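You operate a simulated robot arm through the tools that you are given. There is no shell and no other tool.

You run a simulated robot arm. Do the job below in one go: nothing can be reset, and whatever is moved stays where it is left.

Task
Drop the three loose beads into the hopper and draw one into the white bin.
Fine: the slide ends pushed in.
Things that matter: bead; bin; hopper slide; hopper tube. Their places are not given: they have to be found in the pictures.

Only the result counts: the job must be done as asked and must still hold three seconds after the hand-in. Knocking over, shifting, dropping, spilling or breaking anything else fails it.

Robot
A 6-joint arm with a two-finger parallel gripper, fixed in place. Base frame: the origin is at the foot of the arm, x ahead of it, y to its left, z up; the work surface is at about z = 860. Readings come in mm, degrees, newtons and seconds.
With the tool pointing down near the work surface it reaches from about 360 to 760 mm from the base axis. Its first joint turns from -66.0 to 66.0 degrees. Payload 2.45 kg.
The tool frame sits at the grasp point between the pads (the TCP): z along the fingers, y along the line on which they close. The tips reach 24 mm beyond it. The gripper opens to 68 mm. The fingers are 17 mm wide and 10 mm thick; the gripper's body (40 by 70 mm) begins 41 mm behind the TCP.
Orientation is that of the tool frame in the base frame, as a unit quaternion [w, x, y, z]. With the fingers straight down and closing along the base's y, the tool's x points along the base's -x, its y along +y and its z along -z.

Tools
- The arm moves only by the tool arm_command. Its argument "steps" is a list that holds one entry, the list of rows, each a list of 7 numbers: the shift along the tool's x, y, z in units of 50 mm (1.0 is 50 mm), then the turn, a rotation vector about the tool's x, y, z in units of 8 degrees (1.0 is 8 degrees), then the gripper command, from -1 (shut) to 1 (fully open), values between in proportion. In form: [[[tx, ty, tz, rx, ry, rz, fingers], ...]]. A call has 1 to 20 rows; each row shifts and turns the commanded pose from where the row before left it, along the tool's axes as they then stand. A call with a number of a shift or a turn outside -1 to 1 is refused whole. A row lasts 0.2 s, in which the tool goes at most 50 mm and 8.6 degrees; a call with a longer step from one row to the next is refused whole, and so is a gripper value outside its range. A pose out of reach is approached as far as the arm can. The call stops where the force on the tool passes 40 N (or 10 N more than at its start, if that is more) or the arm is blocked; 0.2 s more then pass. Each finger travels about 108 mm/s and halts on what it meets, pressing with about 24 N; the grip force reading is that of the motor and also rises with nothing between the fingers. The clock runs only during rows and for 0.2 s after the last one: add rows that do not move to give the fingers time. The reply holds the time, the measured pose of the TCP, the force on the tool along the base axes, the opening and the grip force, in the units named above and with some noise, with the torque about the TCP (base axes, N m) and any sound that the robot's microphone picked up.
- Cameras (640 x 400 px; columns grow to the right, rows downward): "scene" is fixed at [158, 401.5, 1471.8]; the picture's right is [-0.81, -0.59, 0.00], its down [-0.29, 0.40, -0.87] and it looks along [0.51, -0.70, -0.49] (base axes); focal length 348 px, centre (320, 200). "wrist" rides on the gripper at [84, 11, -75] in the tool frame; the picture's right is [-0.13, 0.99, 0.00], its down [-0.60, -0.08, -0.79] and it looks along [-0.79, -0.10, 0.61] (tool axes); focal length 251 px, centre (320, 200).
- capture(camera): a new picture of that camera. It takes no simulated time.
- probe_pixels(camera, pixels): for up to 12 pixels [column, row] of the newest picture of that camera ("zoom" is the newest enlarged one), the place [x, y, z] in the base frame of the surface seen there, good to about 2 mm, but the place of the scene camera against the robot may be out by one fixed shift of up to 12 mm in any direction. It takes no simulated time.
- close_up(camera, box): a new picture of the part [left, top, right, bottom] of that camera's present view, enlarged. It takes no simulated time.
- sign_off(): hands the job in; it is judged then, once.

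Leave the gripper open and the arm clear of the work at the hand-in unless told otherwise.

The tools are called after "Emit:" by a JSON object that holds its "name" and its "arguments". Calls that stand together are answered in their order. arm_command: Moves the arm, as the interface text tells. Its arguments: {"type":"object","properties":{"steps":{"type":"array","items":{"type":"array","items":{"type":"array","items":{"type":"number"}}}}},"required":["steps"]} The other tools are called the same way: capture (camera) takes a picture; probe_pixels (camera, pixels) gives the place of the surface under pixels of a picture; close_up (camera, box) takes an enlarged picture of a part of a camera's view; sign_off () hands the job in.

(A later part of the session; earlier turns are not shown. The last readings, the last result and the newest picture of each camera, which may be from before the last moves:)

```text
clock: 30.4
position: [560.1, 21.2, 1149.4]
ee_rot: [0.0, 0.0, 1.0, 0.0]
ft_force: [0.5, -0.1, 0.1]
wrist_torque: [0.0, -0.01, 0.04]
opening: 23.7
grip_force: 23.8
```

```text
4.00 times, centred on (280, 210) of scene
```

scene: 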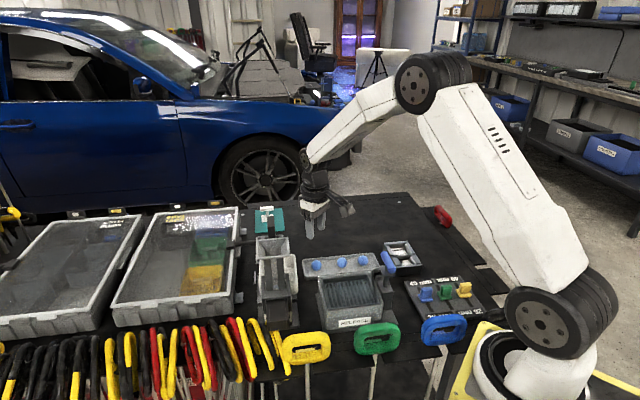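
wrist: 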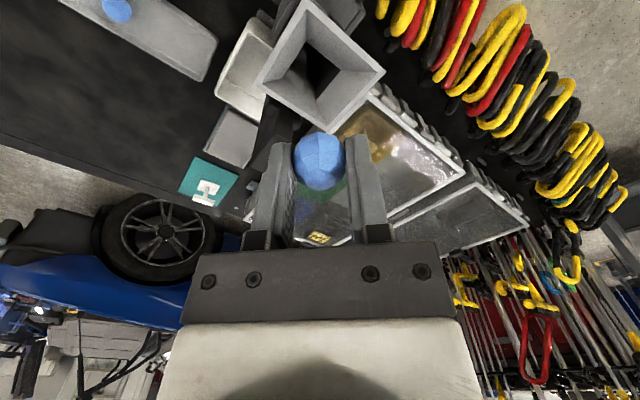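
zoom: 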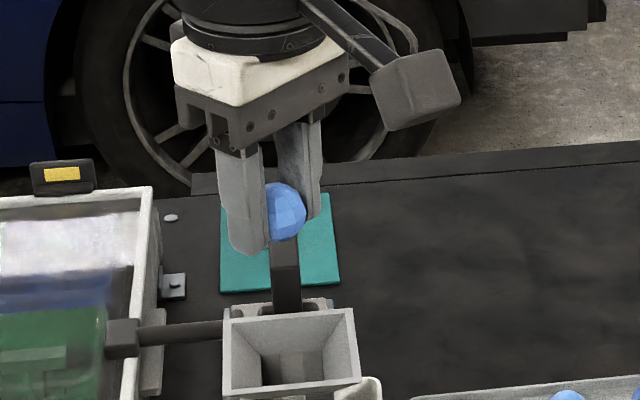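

It's aligned above the funnel. Lowering 64 mm to TCP z≈1085, so the bead bottom is just at the rim.

Emit:
{"name": "arm_command", "arguments": {"steps": [[[0, 0, 0.4, 0, 0, 0, -1], [0, 0, 0.4, 0, 0, 0, -1], [0, 0, 0.3, 0, 0, 0, -1], [0, 0, 0.18, 0, 0, 0, -1], [0, 0, 0, 0, 0, 0, -1]]]}}

Emit:
{"name": "capture", "arguments": {"camera": "wrist"}}

Emit:
{"name": "close_up", "arguments": {"camera": "scene", "box": [230, 190, 330, 290]}}

```text
clock: 31.6
position: [561.1, 20.4, 1085.5]
ee_rot: [0.0, 0.001, 1.0, 0.0]
ft_force: [-0.5, 1.0, -0.3]
wrist_torque: [0.04, 0.02, 0.03]
opening: 23.7
grip_force: 24.6
```

```text
taken
```

wrist: 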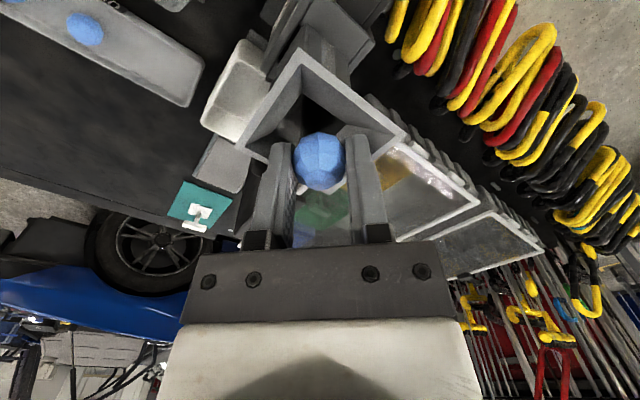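

```text
4.00 times, centred on (280, 240) of scene
```

zoom: 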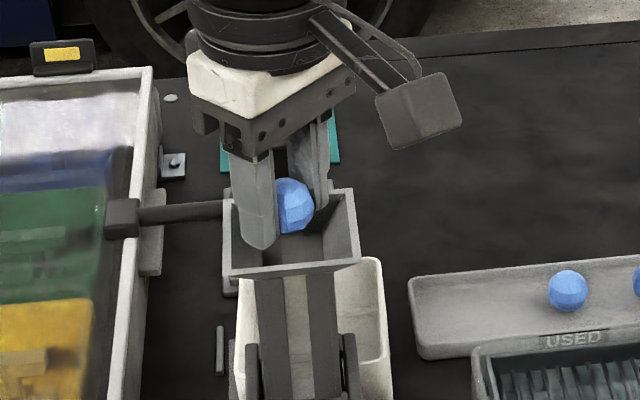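

The bead is centred in the funnel mouth. Opening the fingers to 34 mm to drop it.

Emit:
{"name": "arm_command", "arguments": {"steps": [[[0, 0, 0, 0, 0, 0, 0], [0, 0, 0, 0, 0, 0, 0], [0, 0, 0, 0, 0, 0, 0], [0, 0, 0, 0, 0, 0, 0]]]}}

Emit:
{"name": "capture", "arguments": {"camera": "wrist"}}

Emit:
{"name": "close_up", "arguments": {"camera": "scene", "box": [230, 190, 330, 290]}}

```text
clock: 32.6
position: [561.7, 20.7, 1086.3]
ee_rot: [0.0, 0.0, 1.0, 0.0]
ft_force: [-0.1, -0.1, 0.1]
wrist_torque: [-0.03, 0.03, 0.0]
opening: 34.2
grip_force: 0.0
```

```text
taken
```

wrist: 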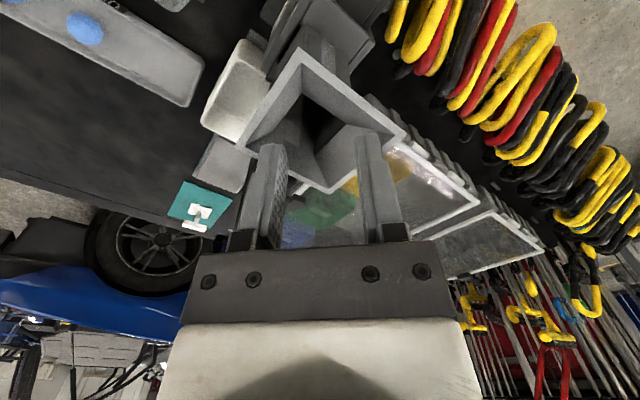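

```text
4.00 times, centred on (280, 240) of scene
```

zoom: 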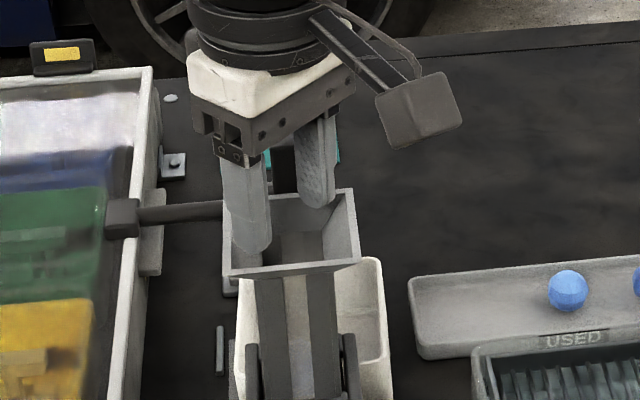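

The bead fell into the tube. Now rise and go to bead 2 at (543,-208), hover at z≈1000.

Emit:
{"name": "arm_command", "arguments": {"steps": [[[0, 0, -0.64, 0, 0, 0, 0], [0, 0, -0.65, 0, 0, 0, 0], [0.062, -0.763, 0, 0, 0, 0, 0], [0.062, -0.763, 0, 0, 0, 0, 0], [0.062, -0.763, 0, 0, 0, 0, 0], [0.062, -0.763, 0, 0, 0, 0, 0], [0.062, -0.763, 0, 0, 0, 0, 0], [0.062, -0.763, 0, 0, 0, 0, 0], [0, 0, 0.75, 0, 0, 0, 0], [0, 0, 0.75, 0, 0, 0, 0], [0, 0, 0.75, 0, 0, 0, 0], [0, 0, 0.75, 0, 0, 0, 0], [0, 0, 0, 0, 0, 0, 0]]]}}

Emit:
{"name": "capture", "arguments": {"camera": "wrist"}}

```text
clock: 35.4
position: [543.1, -208.1, 1000.3]
ee_rot: [-0.001, 0.0, 1.0, 0.0]
ft_force: [-0.8, 0.2, 0.3]
wrist_torque: [0.01, 0.01, 0.01]
opening: 34.0
grip_force: 0.1
```

```text
taken
```

wrist: 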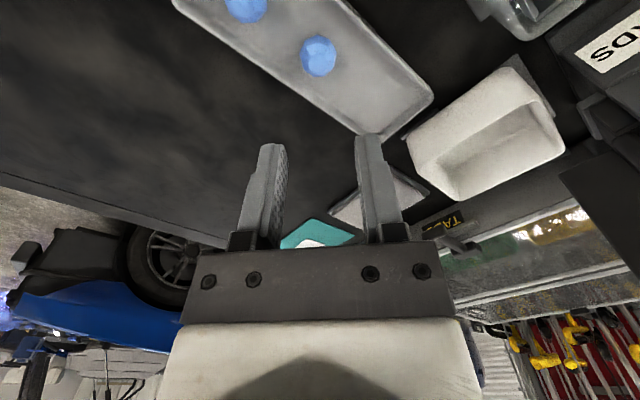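

The bead is again centred at (319,56). Descend 110 mm and close.

Emit:
{"name": "arm_command", "arguments": {"steps": [[[0, 0, 0.7, 0, 0, 0, 0], [0, 0, 0.7, 0, 0, 0, 0], [0, 0, 0.5, 0, 0, 0, 0], [0, 0, 0.3, 0, 0, 0, 0], [0, 0, 0, 0, 0, 0, 0], [0, 0, 0, 0, 0, 0, -1], [0, 0, 0, 0, 0, 0, -1], [0, 0, 0, 0, 0, 0, -1]]]}}

Emit:
{"name": "capture", "arguments": {"camera": "wrist"}}

```text
clock: 37.2
position: [542.7, -207.6, 891.1]
ee_rot: [0.0, 0.0, 1.0, 0.0]
ft_force: [-0.2, 0.2, -0.5]
wrist_torque: [-0.01, 0.01, -0.03]
opening: 23.7
grip_force: 24.0
```

```text
taken
```

wrist: 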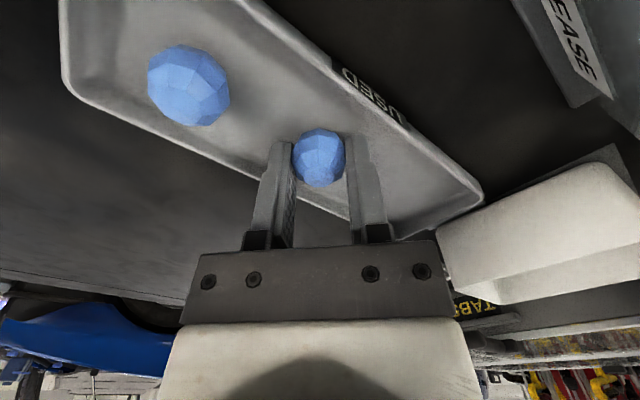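

Bead 2 is gripped (23.7 mm). Lift 260 mm, then move to the funnel: base shift (+18.3,+228.8).

Emit:
{"name": "arm_command", "arguments": {"steps": [[[0, 0, -0.4, 0, 0, 0, -1], [0, 0, -0.6, 0, 0, 0, -1], [0, 0, -0.7, 0, 0, 0, -1], [0, 0, -0.7, 0, 0, 0, -1], [0, 0, -0.7, 0, 0, 0, -1], [0, 0, -0.7, 0, 0, 0, -1], [0, 0, -0.7, 0, 0, 0, -1], [0, 0, -0.7, 0, 0, 0, -1], [-0.061, 0.763, 0, 0, 0, 0, -1], [-0.061, 0.763, 0, 0, 0, 0, -1], [-0.061, 0.763, 0, 0, 0, 0, -1], [-0.061, 0.763, 0, 0, 0, 0, -1], [-0.061, 0.763, 0, 0, 0, 0, -1], [-0.061, 0.763, 0, 0, 0, 0, -1], [0, 0, 0, 0, 0, 0, -1]]]}}

Emit:
{"name": "capture", "arguments": {"camera": "wrist"}}

```text
clock: 40.4
position: [561.0, 20.8, 1151.2]
ee_rot: [0.0, 0.0, 1.0, 0.0]
ft_force: [-0.1, 0.6, 0.1]
wrist_torque: [0.03, 0.01, 0.02]
opening: 23.6
grip_force: 24.1
```

```text
taken
```

wrist: 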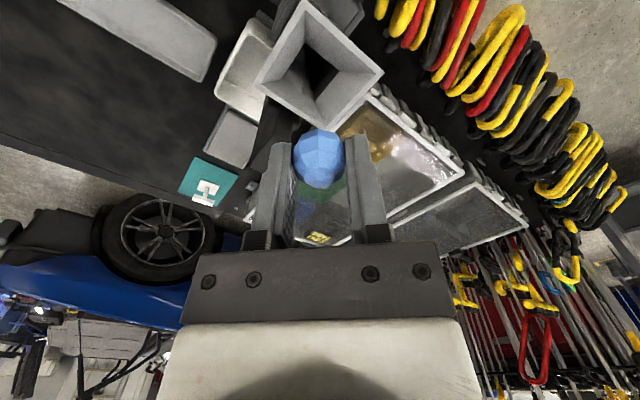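

The bead is held above the funnel. Lower 65 mm and open to 34 mm.

Emit:
{"name": "arm_command", "arguments": {"steps": [[[0, 0, 0.4, 0, 0, 0, -1], [0, 0, 0.4, 0, 0, 0, -1], [0, 0, 0.3, 0, 0, 0, -1], [0, 0, 0.2, 0, 0, 0, -1], [0, 0, 0, 0, 0, 0, -1], [0, 0, 0, 0, 0, 0, 0], [0, 0, 0, 0, 0, 0, 0], [0, 0, 0, 0, 0, 0, 0], [0, 0, 0, 0, 0, 0, 0]]]}}

Emit:
{"name": "capture", "arguments": {"camera": "wrist"}}

Emit:
{"name": "close_up", "arguments": {"camera": "scene", "box": [230, 190, 330, 290]}}

```text
clock: 42.4
position: [560.0, 20.1, 1086.1]
ee_rot: [0.0, 0.0, 1.0, 0.0]
ft_force: [0.1, -1.2, 0.7]
wrist_torque: [-0.02, 0.0, -0.01]
opening: 33.9
grip_force: 0.0
```

```text
taken
```

wrist: 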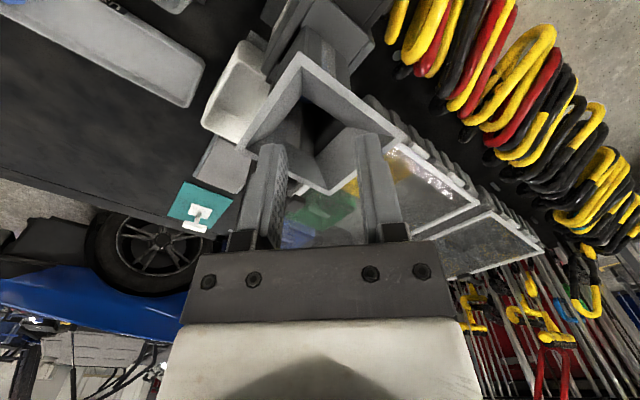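

```text
4.00 times, centred on (280, 240) of scene
```

zoom: 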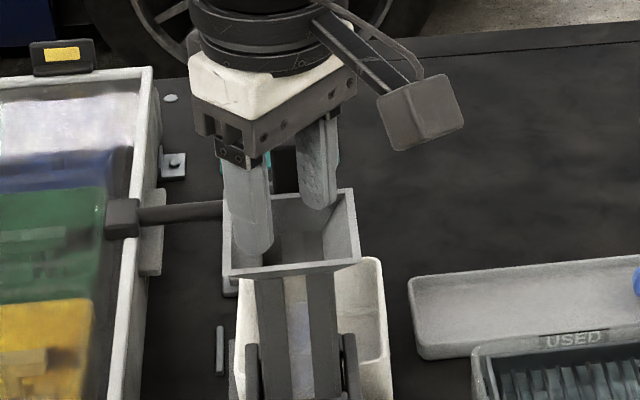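

Bead 2 dropped (a blue tint now shows in the tube's slot). Now rise and go to bead 1 at (502.4,-249.6), hover at z≈1000.

Emit:
{"name": "arm_command", "arguments": {"steps": [[[0, 0, -0.65, 0, 0, 0, 0], [0, 0, -0.65, 0, 0, 0, 0], [0.194, -0.9, 0, 0, 0, 0, 0], [0.194, -0.9, 0, 0, 0, 0, 0], [0.194, -0.9, 0, 0, 0, 0, 0], [0.194, -0.9, 0, 0, 0, 0, 0], [0.194, -0.9, 0, 0, 0, 0, 0], [0.194, -0.9, 0, 0, 0, 0, 0], [0, 0, 0.75, 0, 0, 0, 0], [0, 0, 0.75, 0, 0, 0, 0], [0, 0, 0.75, 0, 0, 0, 0], [0, 0, 0.75, 0, 0, 0, 0], [0, 0, 0, 0, 0, 0, 0]]]}}

Emit:
{"name": "capture", "arguments": {"camera": "wrist"}}

Emit:
{"name": "capture", "arguments": {"camera": "scene"}}

```text
clock: 45.2
position: [504.0, -250.7, 1001.1]
ee_rot: [-0.001, 0.001, 1.0, -0.001]
ft_force: [-0.4, 0.8, 0.4]
wrist_torque: [0.0, -0.02, 0.0]
opening: 34.1
grip_force: 0.2
```

```text
taken
```

wrist: 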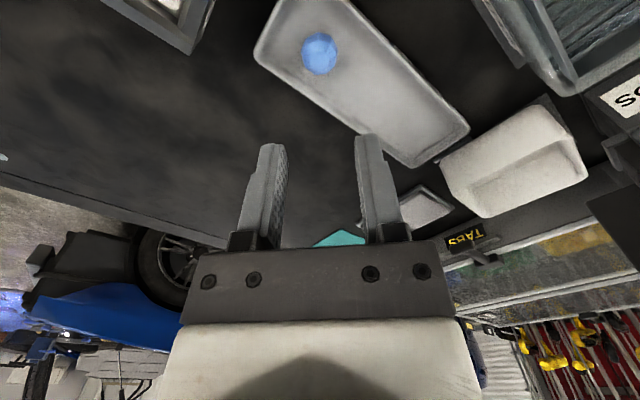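

```text
taken
```

scene: 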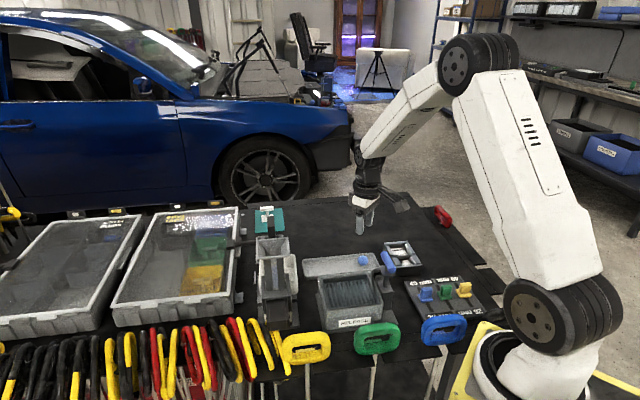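

The bead is at (319,53), well centred. The camera box will pass about 45 mm from the blue lever's end. Descend 110 mm with a 1.5 mm x trim and close.

Emit:
{"name": "arm_command", "arguments": {"steps": [[[0.03, 0, 0.6, 0, 0, 0, 0], [0, 0, 0.6, 0, 0, 0, 0], [0, 0, 0.5, 0, 0, 0, 0], [0, 0, 0.3, 0, 0, 0, 0], [0, 0, 0.22, 0, 0, 0, 0], [0, 0, 0, 0, 0, 0, 0], [0, 0, 0, 0, 0, 0, -1], [0, 0, 0, 0, 0, 0, -1], [0, 0, 0, 0, 0, 0, -1]]]}}

Emit:
{"name": "capture", "arguments": {"camera": "wrist"}}

```text
clock: 47.2
position: [501.6, -249.4, 890.4]
ee_rot: [0.0, 0.0, 1.0, 0.0]
ft_force: [-0.2, -0.9, -0.2]
wrist_torque: [0.03, -0.02, -0.03]
opening: 23.8
grip_force: 23.5
```

```text
taken
```

wrist: 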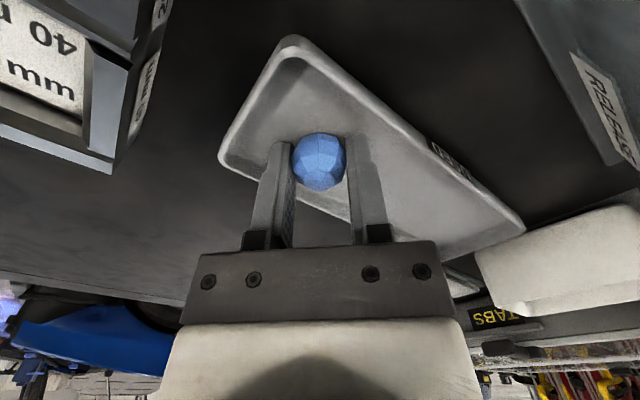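

Bead 1 is gripped (23.8 mm). Lift 260 mm and move to the funnel.

Emit:
{"name": "arm_command", "arguments": {"steps": [[[0, 0, -0.4, 0, 0, 0, -1], [0, 0, -0.6, 0, 0, 0, -1], [0, 0, -0.7, 0, 0, 0, -1], [0, 0, -0.7, 0, 0, 0, -1], [0, 0, -0.7, 0, 0, 0, -1], [0, 0, -0.7, 0, 0, 0, -1], [0, 0, -0.7, 0, 0, 0, -1], [0, 0, -0.7, 0, 0, 0, -1], [-0.199, 0.9, 0, 0, 0, 0, -1], [-0.199, 0.9, 0, 0, 0, 0, -1], [-0.199, 0.9, 0, 0, 0, 0, -1], [-0.199, 0.9, 0, 0, 0, 0, -1], [-0.199, 0.9, 0, 0, 0, 0, -1], [-0.199, 0.9, 0, 0, 0, 0, -1], [0, 0, 0, 0, 0, 0, -1]]]}}

Emit:
{"name": "capture", "arguments": {"camera": "wrist"}}

Emit:
{"name": "close_up", "arguments": {"camera": "wrist", "box": [260, 0, 390, 130]}}

```text
clock: 50.4
position: [560.3, 20.9, 1150.1]
ee_rot: [0.0, 0.0, 1.0, 0.0]
ft_force: [0.3, 0.5, -0.3]
wrist_torque: [-0.01, 0.01, 0.0]
opening: 24.0
grip_force: 24.2
```

```text
taken
```

wrist: 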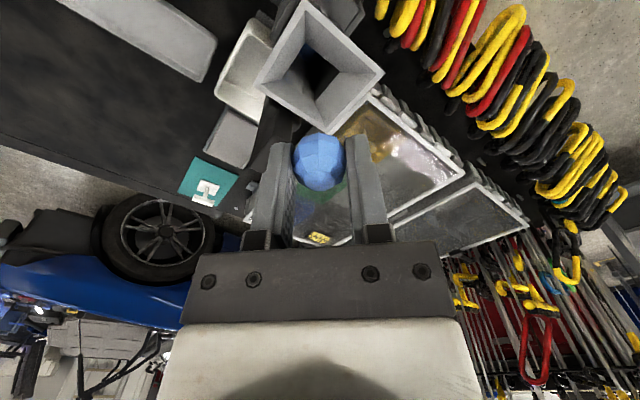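

```text
3.08 times, centred on (325, 65) of wrist
```

zoom: 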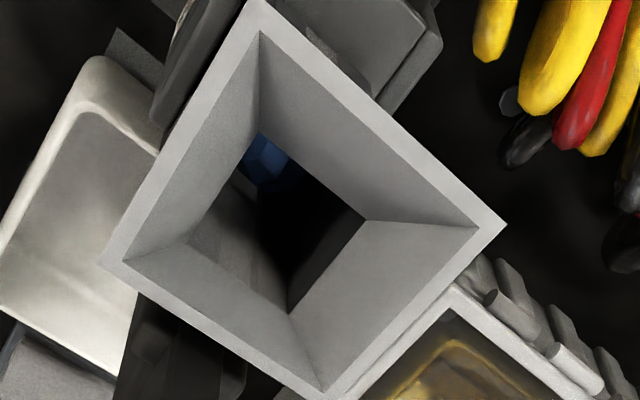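

There's room in the tube above the top bead. Lower 65 mm and release.

Emit:
{"name": "arm_command", "arguments": {"steps": [[[0, 0, 0.4, 0, 0, 0, -1], [0, 0, 0.4, 0, 0, 0, -1], [0, 0, 0.3, 0, 0, 0, -1], [0, 0, 0.2, 0, 0, 0, -1], [0, 0, 0, 0, 0, 0, -1], [0, 0, 0, 0, 0, 0, 0], [0, 0, 0, 0, 0, 0, 0], [0, 0, 0, 0, 0, 0, 0], [0, 0, 0, 0, 0, 0, 0]]]}}

Emit:
{"name": "capture", "arguments": {"camera": "wrist"}}

Emit:
{"name": "close_up", "arguments": {"camera": "scene", "box": [230, 190, 330, 290]}}

```text
clock: 52.4
position: [560.9, 21.6, 1083.8]
ee_rot: [0.001, 0.0, 1.0, 0.0]
ft_force: [-0.4, 0.2, -0.2]
wrist_torque: [-0.01, -0.02, 0.02]
opening: 33.9
grip_force: 0.0
```

```text
taken
```

wrist: 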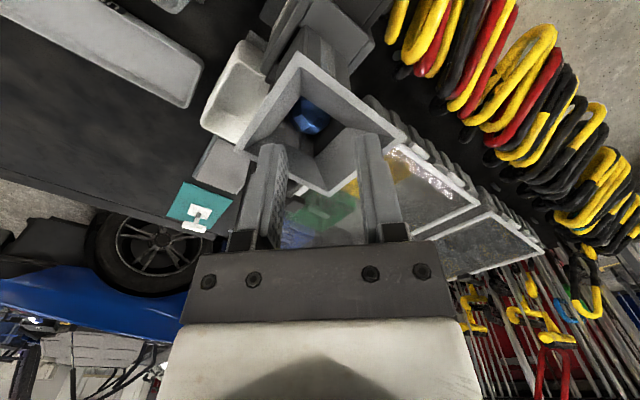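

```text
4.00 times, centred on (280, 240) of scene
```

zoom: 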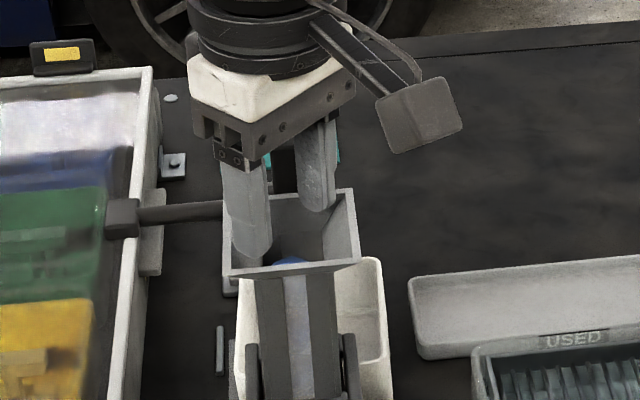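

All three beads are in; the top one shows at the throat. Now I'll rise, back off to look at the fin/bar region before gripping the handle, and probe the side arms in the scene picture.

Emit:
{"name": "arm_command", "arguments": {"steps": [[[0, 0, -0.65, 0, 0, 0, 0], [0, 0, -0.65, 0, 0, 0, 0], [0.9, -0.4, -0.1, 0, 0, 0, 1], [0.9, -0.4, -0.1, 0, 0, 0, 1], [0.9, -0.4, -0.1, 0, 0, 0, 1], [0, 0, 0, 0, 0, 0, 1]]]}}

Emit:
{"name": "capture", "arguments": {"camera": "wrist"}}

Emit:
{"name": "capture", "arguments": {"camera": "scene"}}

Emit:
{"name": "close_up", "arguments": {"camera": "scene", "box": [245, 225, 315, 335]}}

Emit:
{"name": "probe_pixels", "arguments": {"camera": "scene", "pixels": [[288, 290], [263, 293], [288, 278], [263, 278], [277, 300], [277, 315], [270, 325], [291, 310], [255, 320], [276, 285], [270, 222], [273, 215]]}}

```text
clock: 53.8
position: [425.4, -38.8, 1163.6]
ee_rot: [0.0, 0.001, 1.0, -0.001]
ft_force: [-0.6, 0.4, -0.4]
wrist_torque: [-0.01, -0.01, -0.01]
opening: 67.8
grip_force: 0.1
```

```text
taken
```

wrist: 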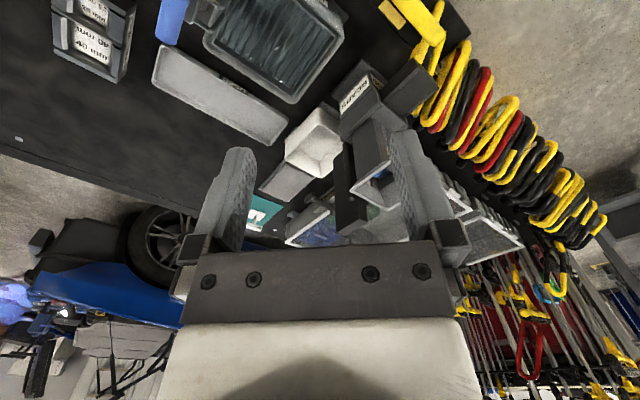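

```text
taken
```

scene: 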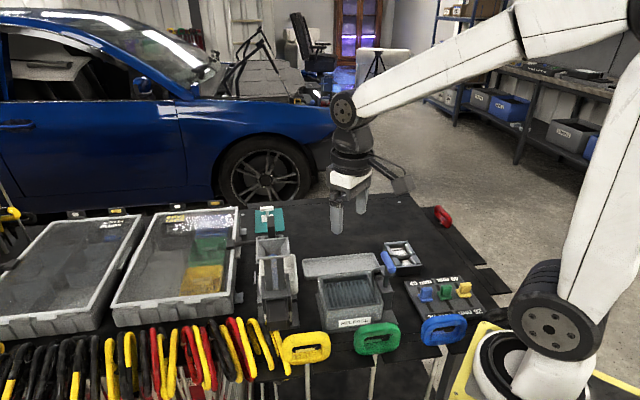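

```text
3.64 times, centred on (280, 280) of scene
```

zoom: 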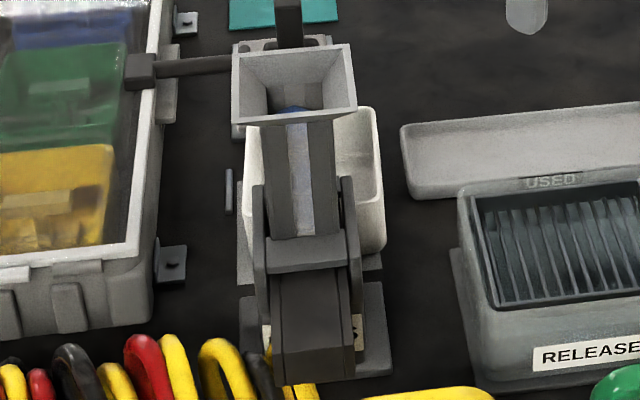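

```text
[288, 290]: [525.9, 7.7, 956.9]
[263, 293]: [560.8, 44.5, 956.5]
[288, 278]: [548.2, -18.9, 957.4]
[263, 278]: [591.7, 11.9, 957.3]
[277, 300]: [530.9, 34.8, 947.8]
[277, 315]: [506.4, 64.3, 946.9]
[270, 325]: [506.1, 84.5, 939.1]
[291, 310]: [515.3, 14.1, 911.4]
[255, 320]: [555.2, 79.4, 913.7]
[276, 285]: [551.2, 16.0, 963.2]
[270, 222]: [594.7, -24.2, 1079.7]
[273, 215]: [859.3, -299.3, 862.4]
```

The tail box is the slide's far end running through the block; blue beads show through the tube slot. I want a closer side view of the area under the fin before pulling. Moving to look along (1,1) from nearer, with −32° tilt.

Emit:
{"name": "arm_command", "arguments": {"steps": [[[-0.776, -0.342, 0, 0, 0, 0, 1], [-0.776, -0.342, 0, 0, 0, 0, 1], [0, 0, 0, 0, 0, -0.9375, 1], [0, 0, 0, 0, 0, -0.9375, 1], [0, 0, 0, 0, 0, -0.9375, 1], [0, 0, 0, 0, 0, -0.9375, 1], [0, 0, 0, 0, 0, -0.9375, 1], [0, 0, 0, 0, 0, -0.9375, 1], [0, 0, 0, 0, -1, 0, 1], [0, 0, 0, 0, -1, 0, 1], [0, 0, 0, 0, -1, 0, 1], [0, 0, 0, 0, -1, 0, 1], [0.378, 0, 0.605, 0, 0, 0, 1], [0.378, 0, 0.605, 0, 0, 0, 1], [0.378, 0, 0.605, 0, 0, 0, 1], [0, 0, 0, 0, 0, 0, 1]]]}}

Emit:
{"name": "capture", "arguments": {"camera": "wrist"}}

Emit:
{"name": "close_up", "arguments": {"camera": "wrist", "box": [230, 0, 430, 140]}}

```text
clock: 57.2
position: [502.7, -74.5, 1057.5]
ee_rot: [0.255, -0.367, 0.888, 0.105]
ft_force: [-0.1, -0.3, -0.6]
wrist_torque: [0.0, -0.02, 0.03]
opening: 68.0
grip_force: 0.1
```

```text
taken
```

wrist: 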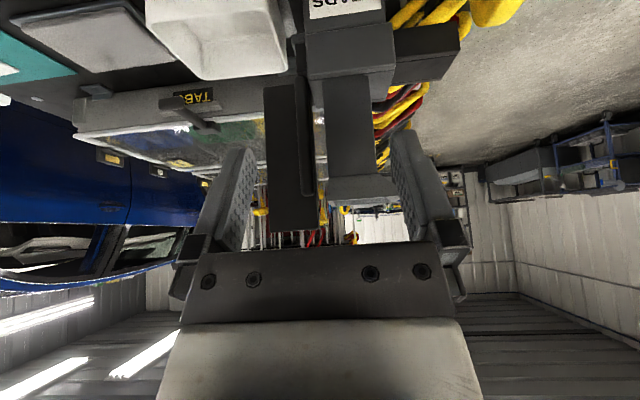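

```text
2.86 times, centred on (330, 70) of wrist
```

zoom: 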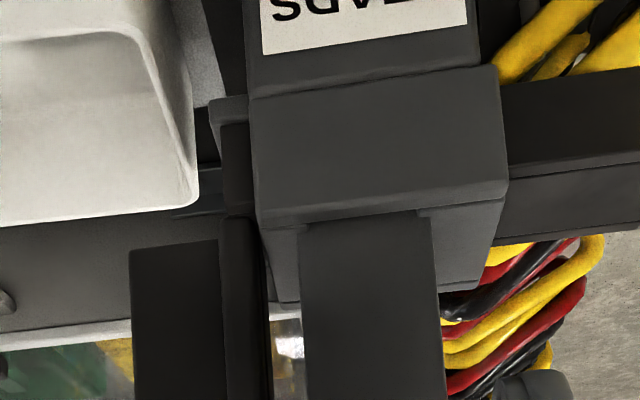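

I'll probe the lip, collar, bar and fin in this zoom.

Emit:
{"name": "probe_pixels", "arguments": {"camera": "zoom", "pixels": [[230, 110], [237, 150], [237, 195], [232, 225], [240, 260], [240, 350], [258, 300], [180, 260], [145, 300], [215, 300], [200, 205], [215, 175]]}}

Emit:
{"name": "probe_pixels", "arguments": {"camera": "zoom", "pixels": [[350, 130], [350, 205], [470, 200], [260, 200], [490, 80], [560, 120], [570, 200], [370, 300], [280, 240], [470, 260], [222, 385], [260, 390]]}}

Emit:
{"name": "close_up", "arguments": {"camera": "wrist", "box": [260, 20, 360, 240]}}

```text
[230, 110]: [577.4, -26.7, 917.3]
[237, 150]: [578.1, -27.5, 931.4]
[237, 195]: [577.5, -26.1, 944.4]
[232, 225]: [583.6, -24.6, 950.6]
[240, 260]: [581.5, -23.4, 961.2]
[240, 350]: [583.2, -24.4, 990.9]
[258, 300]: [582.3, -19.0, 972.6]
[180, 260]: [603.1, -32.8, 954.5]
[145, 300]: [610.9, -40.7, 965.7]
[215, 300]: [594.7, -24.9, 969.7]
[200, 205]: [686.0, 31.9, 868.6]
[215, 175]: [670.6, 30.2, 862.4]
```

```text
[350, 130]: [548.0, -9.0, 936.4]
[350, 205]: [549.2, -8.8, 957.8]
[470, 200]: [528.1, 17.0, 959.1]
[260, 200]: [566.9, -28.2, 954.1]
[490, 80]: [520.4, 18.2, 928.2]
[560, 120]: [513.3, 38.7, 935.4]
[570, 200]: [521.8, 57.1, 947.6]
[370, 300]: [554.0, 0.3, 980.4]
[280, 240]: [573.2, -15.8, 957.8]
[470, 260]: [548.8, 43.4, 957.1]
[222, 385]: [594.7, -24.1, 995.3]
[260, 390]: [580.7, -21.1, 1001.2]
```

```text
1.82 times, centred on (310, 130) of wrist
```

zoom: 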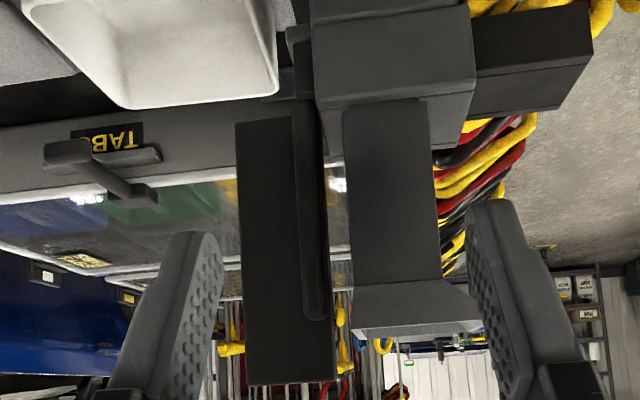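

The picture is now clear: a face plate stands at the slide's end (u≈43–53 mm from the tube axis) and the fin projects from it toward the bin, about 14 mm thick. This is the slide's handle. I'll rise, undo the tilt and yaw 90° so that the fingers close across the fin, along (1,1).

Emit:
{"name": "arm_command", "arguments": {"steps": [[[-0.424, 0, -0.678, 0, 0, 0, 1], [-0.424, 0, -0.678, 0, 0, 0, 1], [0, 0, 0, 0, 1, 0, 1], [0, 0, 0, 0, 1, 0, 1], [0, 0, 0, 0, 1, 0, 1], [0, 0, 0, 0, 1, 0, 1], [0, 0, 0, 0, 0, 0.9375, 1], [0, 0, 0, 0, 0, 0.9375, 1], [0, 0, 0, 0, 0, 0.9375, 1], [0, 0, 0, 0, 0, 0.9375, 1], [0, 0, 0, 0, 0, 0.9375, 1], [0, 0, 0, 0, 0, 0.9375, 1], [0, 0, 0, 0, 0, 0.9375, 1], [0, 0, 0, 0, 0, 0.9375, 1], [0, 0, 0, 0, 0, 0.9375, 1], [0, 0, 0, 0, 0, 0.9375, 1], [0, 0, 0, 0, 0, 0.9375, 1], [0, 0, 0, 0, 0, 0.9375, 1], [0, 0, 0, 0, 0, 0, 1]]]}}

```text
clock: 61.2
position: [503.7, -72.0, 1138.7]
ee_rot: [0.0, 0.383, 0.924, 0.0]
ft_force: [-0.1, -0.3, 0.3]
wrist_torque: [0.02, -0.01, -0.02]
opening: 68.2
grip_force: 0.1
```

Orientation is right (closing along (1,1)). Translate to above the fin grip point (610,-29).

Emit:
{"name": "arm_command", "arguments": {"steps": [[[-0.296, 0.711, 0, 0, 0, 0, 1], [-0.296, 0.711, 0, 0, 0, 0, 1], [-0.296, 0.711, 0, 0, 0, 0, 1], [0, 0, 0, 0, 0, 0, 1]]]}}

Emit:
{"name": "capture", "arguments": {"camera": "wrist"}}

Emit:
{"name": "close_up", "arguments": {"camera": "scene", "box": [225, 160, 325, 280]}}

```text
clock: 62.2
position: [610.8, -27.6, 1137.2]
ee_rot: [0.0, 0.383, 0.924, 0.0]
ft_force: [0.6, -0.7, -0.4]
wrist_torque: [-0.01, -0.01, -0.02]
opening: 68.0
grip_force: 0.1
```

```text
taken
```

wrist: 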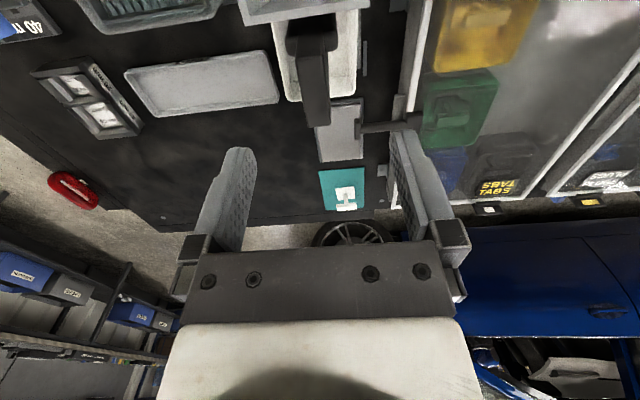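

```text
3.33 times, centred on (275, 220) of scene
```

zoom: 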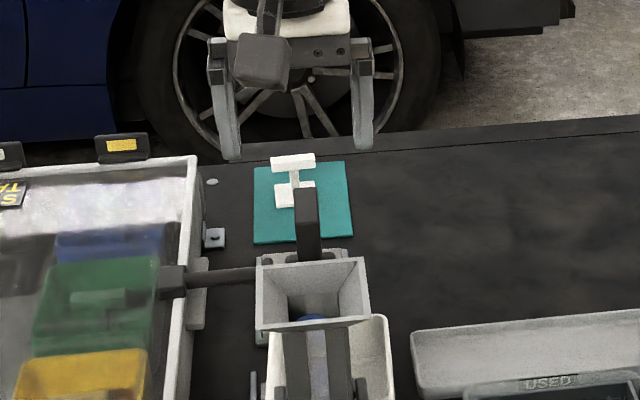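

The T-shaped handle is visible at wrist (316,30–127). I'll probe its edges to centre the grip.

Emit:
{"name": "close_up", "arguments": {"camera": "wrist", "box": [260, 0, 380, 140]}}

Emit:
{"name": "probe_pixels", "arguments": {"camera": "wrist", "pixels": [[305, 60], [313, 60], [324, 60], [306, 90], [316, 90], [326, 90], [307, 120], [316, 120], [327, 120], [300, 40], [330, 40], [313, 30]]}}

```text
2.86 times, centred on (320, 70) of wrist
```

zoom: 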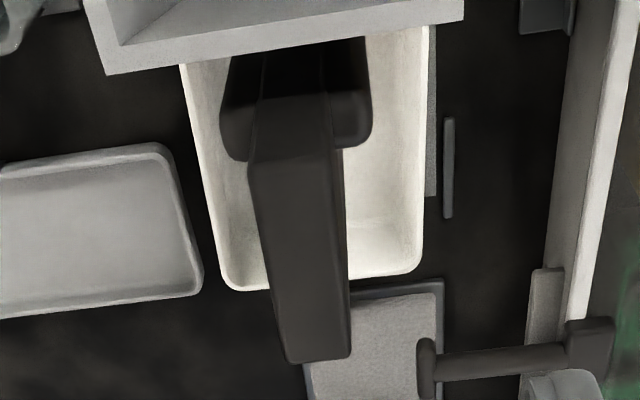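

```text
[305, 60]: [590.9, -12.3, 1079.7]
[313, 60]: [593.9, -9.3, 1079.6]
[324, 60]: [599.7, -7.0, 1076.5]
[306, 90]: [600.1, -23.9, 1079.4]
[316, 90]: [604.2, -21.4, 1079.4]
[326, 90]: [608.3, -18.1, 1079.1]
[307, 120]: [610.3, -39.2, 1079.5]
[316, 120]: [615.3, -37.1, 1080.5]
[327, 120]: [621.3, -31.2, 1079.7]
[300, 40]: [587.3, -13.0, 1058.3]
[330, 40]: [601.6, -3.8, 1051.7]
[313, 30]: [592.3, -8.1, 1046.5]
```

The fin spans v≈−7.7…+6.8, u≈46…84, and its top is at z 1080. I'll trim 1.2 mm and descend to TCP z≈1048 with the fingers open on both sides of the fin.

Emit:
{"name": "arm_command", "arguments": {"steps": [[[0, -0.024, 0.6, 0, 0, 0, 1], [0, 0, 0.5, 0, 0, 0, 1], [0, 0, 0.4, 0, 0, 0, 1], [0, 0, 0.28, 0, 0, 0, 1], [0, 0, 0, 0, 0, 0, 1]]]}}

Emit:
{"name": "capture", "arguments": {"camera": "wrist"}}

Emit:
{"name": "close_up", "arguments": {"camera": "scene", "box": [225, 160, 325, 280]}}

```text
clock: 63.4
position: [608.7, -29.9, 1048.9]
ee_rot: [0.0, 0.383, 0.924, 0.0]
ft_force: [-0.2, 0.1, 0.9]
wrist_torque: [0.01, -0.05, 0.05]
opening: 67.9
grip_force: 0.0
```

```text
taken
```

wrist: 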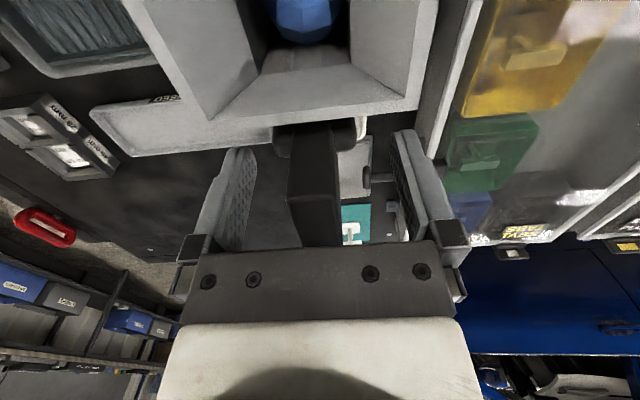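

```text
3.33 times, centred on (275, 220) of scene
```

zoom: 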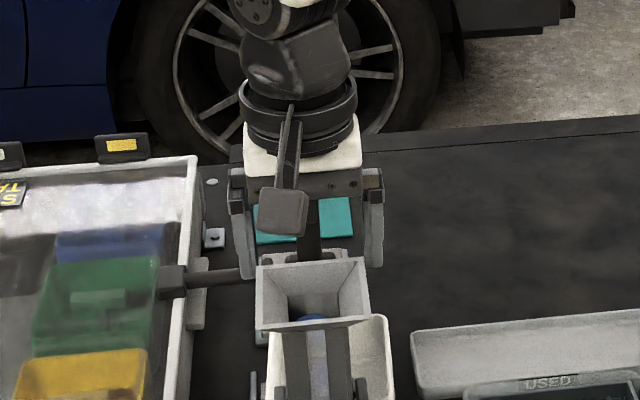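

The fin is between the fingers, no contact force. Closing the gripper on it.

Emit:
{"name": "arm_command", "arguments": {"steps": [[[0, 0, 0, 0, 0, 0, 0], [0, 0, 0, 0, 0, 0, -0.4], [0, 0, 0, 0, 0, 0, -1], [0, 0, 0, 0, 0, 0, -1], [0, 0, 0, 0, 0, 0, -1]]]}}

Emit:
{"name": "capture", "arguments": {"camera": "wrist"}}

```text
clock: 64.6
position: [609.2, -28.3, 1049.5]
ee_rot: [0.001, 0.384, 0.924, -0.001]
ft_force: [6.5, 5.9, -2.1]
wrist_torque: [-0.17, 0.13, 0.02]
opening: 13.5
grip_force: 33.4
```

```text
taken
```

wrist: 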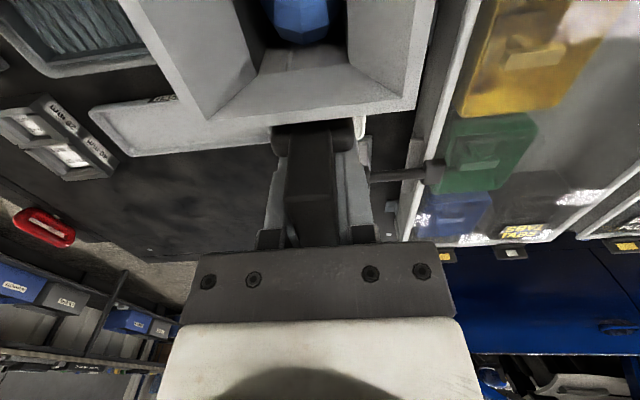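

Gripped at 13.5 mm. There's about 8.8 N side load along +v; I'll trim the tool 0.8 mm along +v to relieve it.

Emit:
{"name": "arm_command", "arguments": {"steps": [[[0, 0.016, 0, 0, 0, 0, -1], [0, 0, 0, 0, 0, 0, -1]]]}}

```text
clock: 65.2
position: [609.5, -29.9, 1049.0]
ee_rot: [0.001, 0.383, 0.924, 0.0]
ft_force: [4.2, 3.4, 0.2]
wrist_torque: [-0.16, -0.09, 0.03]
opening: 13.9
grip_force: 33.8
```

The side load dropped to 5.4 N. Another 1 mm trim, then a gentle 10 mm pull along the slide axis toward the bin (tool −x).

Emit:
{"name": "arm_command", "arguments": {"steps": [[[0, 0.02, 0, 0, 0, 0, -1], [0, 0, 0, 0, 0, 0, -1], [-0.05, 0, 0, 0, 0, 0, -1], [-0.05, 0, 0, 0, 0, 0, -1], [-0.05, 0, 0, 0, 0, 0, -1], [-0.05, 0, 0, 0, 0, 0, -1], [0, 0, 0, 0, 0, 0, -1]]]}}

Emit:
{"name": "close_up", "arguments": {"camera": "scene", "box": [235, 215, 325, 335]}}

Emit:
{"name": "capture", "arguments": {"camera": "wrist"}}

```text
clock: 66.8
position: [616.4, -37.5, 1048.9]
ee_rot: [0.001, 0.383, 0.924, -0.001]
ft_force: [-10.9, -10.5, 14.0]
wrist_torque: [0.66, 0.53, 0.03]
opening: 14.0
grip_force: 33.8
```

```text
3.33 times, centred on (280, 275) of scene
```

zoom: 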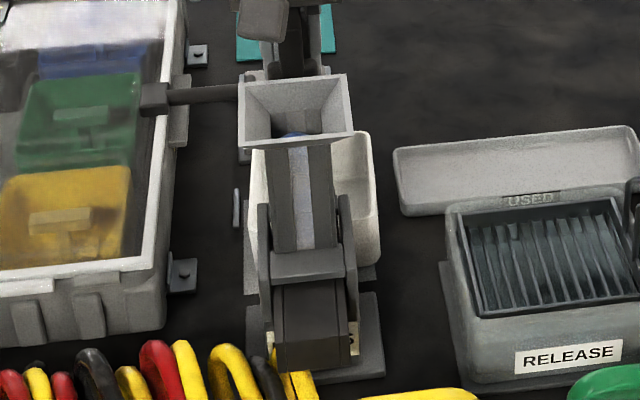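

```text
taken
```

wrist: 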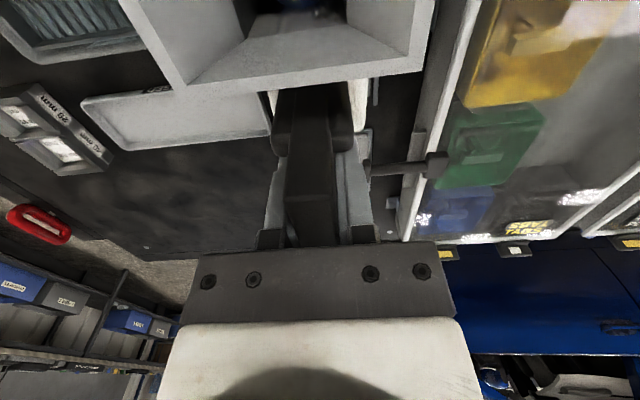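

The slide moves (tail retracted in the scene view). Side load is now −15 N along v with +14 N in z, so I'll trim −1.5 mm in tool y and 0.5 mm up, and read again.

Emit:
{"name": "arm_command", "arguments": {"steps": [[[0, -0.03, -0.01, 0, 0, 0, -1], [0, 0, 0, 0, 0, 0, -1]]]}}

```text
clock: 67.4
position: [616.0, -35.0, 1048.9]
ee_rot: [0.0, 0.383, 0.924, 0.001]
ft_force: [-3.3, -2.3, 8.0]
wrist_torque: [0.15, 0.5, 0.0]
opening: 13.8
grip_force: 34.2
```

Side load is down to about 4 N. Pull another 6 mm and compare.

Emit:
{"name": "arm_command", "arguments": {"steps": [[[-0.04, 0, 0, 0, 0, 0, -1], [-0.04, 0, 0, 0, 0, 0, -1], [-0.04, 0, 0, 0, 0, 0, -1], [0, 0, 0, 0, 0, 0, -1]]]}}

```text
clock: 68.4
position: [620.8, -41.2, 1048.1]
ee_rot: [0.0, 0.382, 0.924, 0.0]
ft_force: [0.9, 2.2, 1.2]
wrist_torque: [-0.25, -0.1, -0.02]
opening: 13.6
grip_force: 33.4
```

Force is low (≈2 N). Continue pulling 16 mm.

Emit:
{"name": "arm_command", "arguments": {"steps": [[[-0.08, 0, 0, 0, 0, 0, -1], [-0.08, 0, 0, 0, 0, 0, -1], [-0.08, 0, 0, 0, 0, 0, -1], [-0.08, 0, 0, 0, 0, 0, -1], [0, 0, 0, 0, 0, 0, -1]]]}}

Emit:
{"name": "capture", "arguments": {"camera": "wrist"}}

Emit:
{"name": "close_up", "arguments": {"camera": "scene", "box": [235, 215, 325, 335]}}

```text
clock: 69.6
position: [631.6, -52.5, 1049.8]
ee_rot: [0.001, 0.383, 0.924, -0.001]
ft_force: [6.8, 7.5, -7.4]
wrist_torque: [-0.55, -0.48, 0.01]
opening: 13.8
grip_force: 34.1
```

```text
taken
```

wrist: 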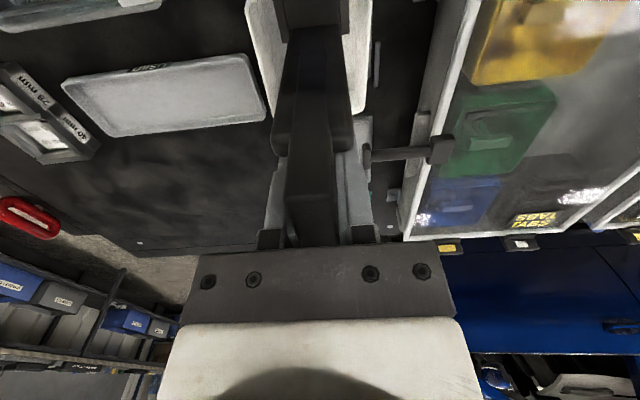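

```text
3.33 times, centred on (280, 275) of scene
```

zoom: 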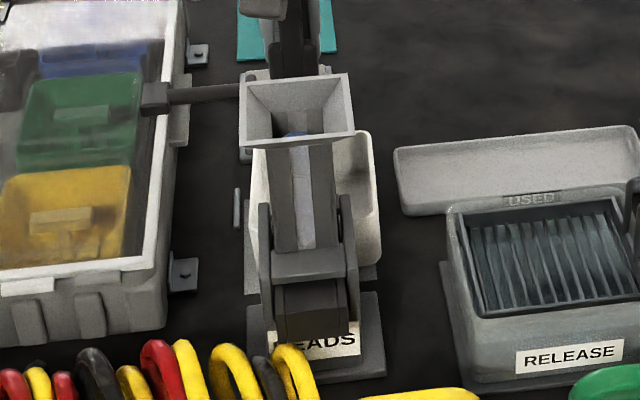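

32 mm out so far, with +10 N side load. I'll trim 1 mm along +v and keep pulling 12 mm with slight drift compensation.

Emit:
{"name": "arm_command", "arguments": {"steps": [[[0, 0.02, 0.008, 0, 0, 0, -1], [-0.06, 0.003, 0, 0, 0, 0, -1], [-0.06, 0.003, 0, 0, 0, 0, -1], [-0.06, 0.003, 0, 0, 0, 0, -1], [-0.06, 0.003, 0, 0, 0, 0, -1], [0, 0, 0, 0, 0, 0, -1]]]}}

Emit:
{"name": "close_up", "arguments": {"camera": "scene", "box": [235, 215, 325, 335]}}

```text
clock: 71.0
position: [641.3, -61.0, 1048.8]
ee_rot: [-0.001, 0.383, 0.924, -0.001]
ft_force: [-8.7, -9.9, -1.7]
wrist_torque: [-0.01, -0.54, 0.02]
opening: 13.7
grip_force: 33.7
```

```text
3.33 times, centred on (280, 275) of scene
```

zoom: 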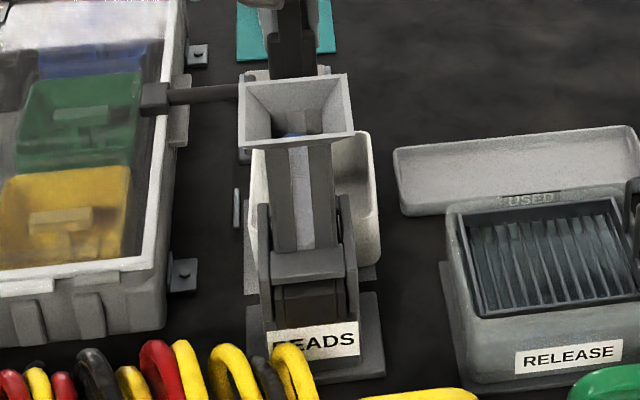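

44 mm out. Trim −1 mm and pull 8 mm more while watching for a stop.

Emit:
{"name": "arm_command", "arguments": {"steps": [[[0, -0.02, 0, 0, 0, 0, -1], [-0.04, 0, 0, 0, 0, 0, -1], [-0.04, 0, 0, 0, 0, 0, -1], [-0.04, 0, 0, 0, 0, 0, -1], [-0.04, 0, 0, 0, 0, 0, -1], [0, 0, 0, 0, 0, 0, -1]]]}}

Emit:
{"name": "capture", "arguments": {"camera": "wrist"}}

Emit:
{"name": "close_up", "arguments": {"camera": "scene", "box": [235, 200, 325, 335]}}

```text
clock: 72.4
position: [646.6, -67.0, 1049.8]
ee_rot: [0.0, 0.383, 0.924, -0.001]
ft_force: [-3.8, -1.9, 3.1]
wrist_torque: [0.69, 0.92, -0.02]
opening: 14.0
grip_force: 33.6
```

```text
taken
```

wrist: 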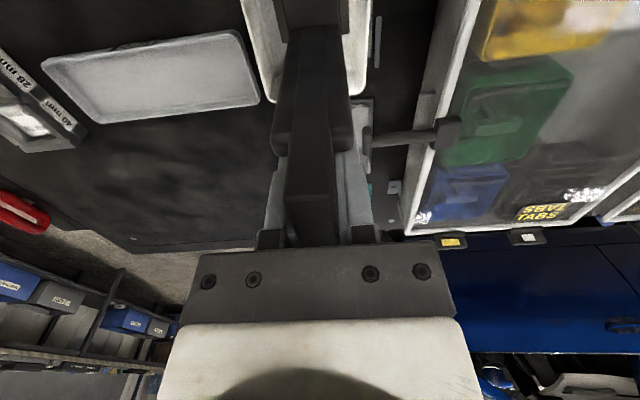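

```text
2.96 times, centred on (280, 268) of scene
```

zoom: 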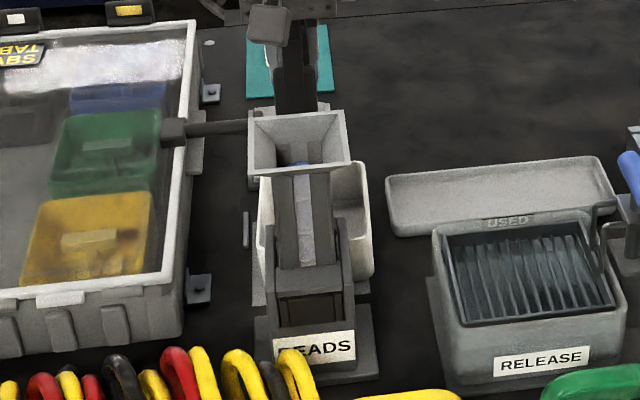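

53 mm out. I'll zoom in the wrist view at the top for the slide bar and bin.

Emit:
{"name": "close_up", "arguments": {"camera": "wrist", "box": [230, 0, 390, 110]}}

Emit:
{"name": "close_up", "arguments": {"camera": "scene", "box": [255, 255, 305, 325]}}

```text
3.64 times, centred on (310, 55) of wrist
```

zoom: 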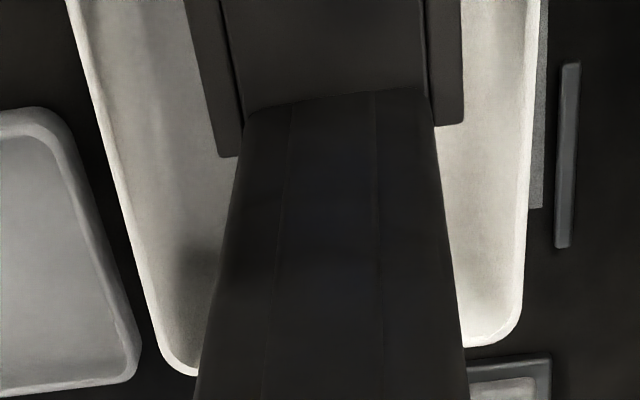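

```text
5.71 times, centred on (280, 290) of scene
```

zoom: 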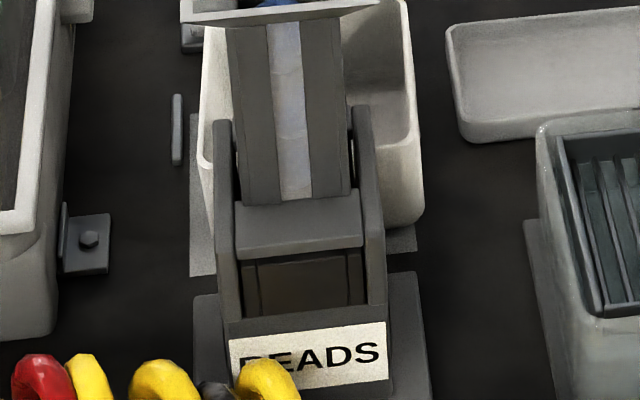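

The tail end is now recessed in the block's channel. No stop felt yet; pull another 6 mm in 2 mm rows.

Emit:
{"name": "arm_command", "arguments": {"steps": [[[-0.04, -0.004, 0, 0, 0, 0, -1], [-0.04, -0.004, 0, 0, 0, 0, -1], [-0.04, 0, 0, 0, 0, 0, -1], [0, 0, 0, 0, 0, 0, -1]]]}}

Emit:
{"name": "close_up", "arguments": {"camera": "wrist", "box": [230, 0, 390, 110]}}

```text
clock: 73.4
position: [651.3, -71.2, 1049.7]
ee_rot: [0.001, 0.383, 0.924, 0.0]
ft_force: [2.7, 3.9, 1.2]
wrist_torque: [0.36, 0.76, -0.01]
opening: 13.7
grip_force: 32.9
```

```text
3.64 times, centred on (310, 55) of wrist
```

zoom: 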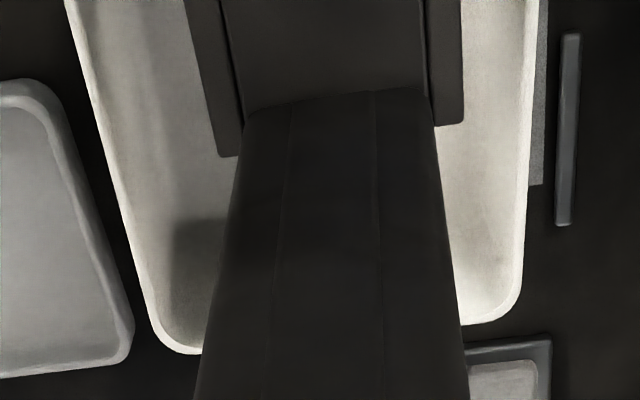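

59 mm out, still no stop or sound. The force along the slide is near zero, so there's no spring. I'll release the handle, rise, and take a look at where the pocket is before pulling further.

Emit:
{"name": "arm_command", "arguments": {"steps": [[[0, 0, 0, 0, 0, 0, -0.4], [0, 0, 0, 0, 0, 0, 0], [0, 0, 0, 0, 0, 0, 0.3], [0, 0, 0, 0, 0, 0, 0.3], [0, 0, -0.5, 0, 0, 0, 0.3], [0, 0, -0.8, 0, 0, 0, 0.3], [0, 0, -0.8, 0, 0, 0, 0.3], [0, 0, -0.5, 0, 0, 0, 1], [0, 0, 0, 0, 0, 0, 1]]]}}

Emit:
{"name": "capture", "arguments": {"camera": "wrist"}}

Emit:
{"name": "close_up", "arguments": {"camera": "wrist", "box": [220, 0, 400, 120]}}

```text
clock: 75.4
position: [649.7, -70.5, 1180.2]
ee_rot: [0.001, 0.383, 0.924, 0.0]
ft_force: [-0.9, -0.4, 0.7]
wrist_torque: [-0.01, -0.02, 0.0]
opening: 68.1
grip_force: 0.1
```

```text
taken
```

wrist: 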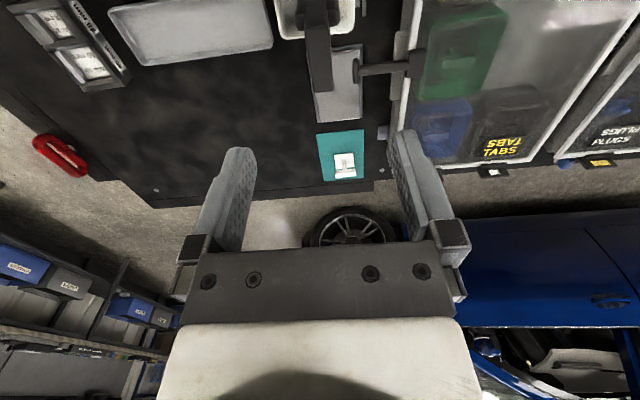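

```text
3.33 times, centred on (310, 60) of wrist
```

zoom: 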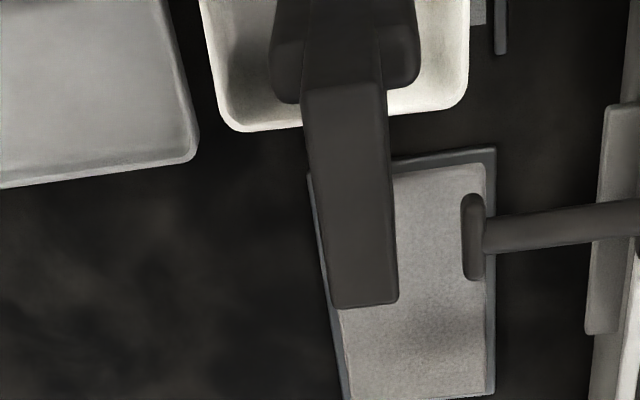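

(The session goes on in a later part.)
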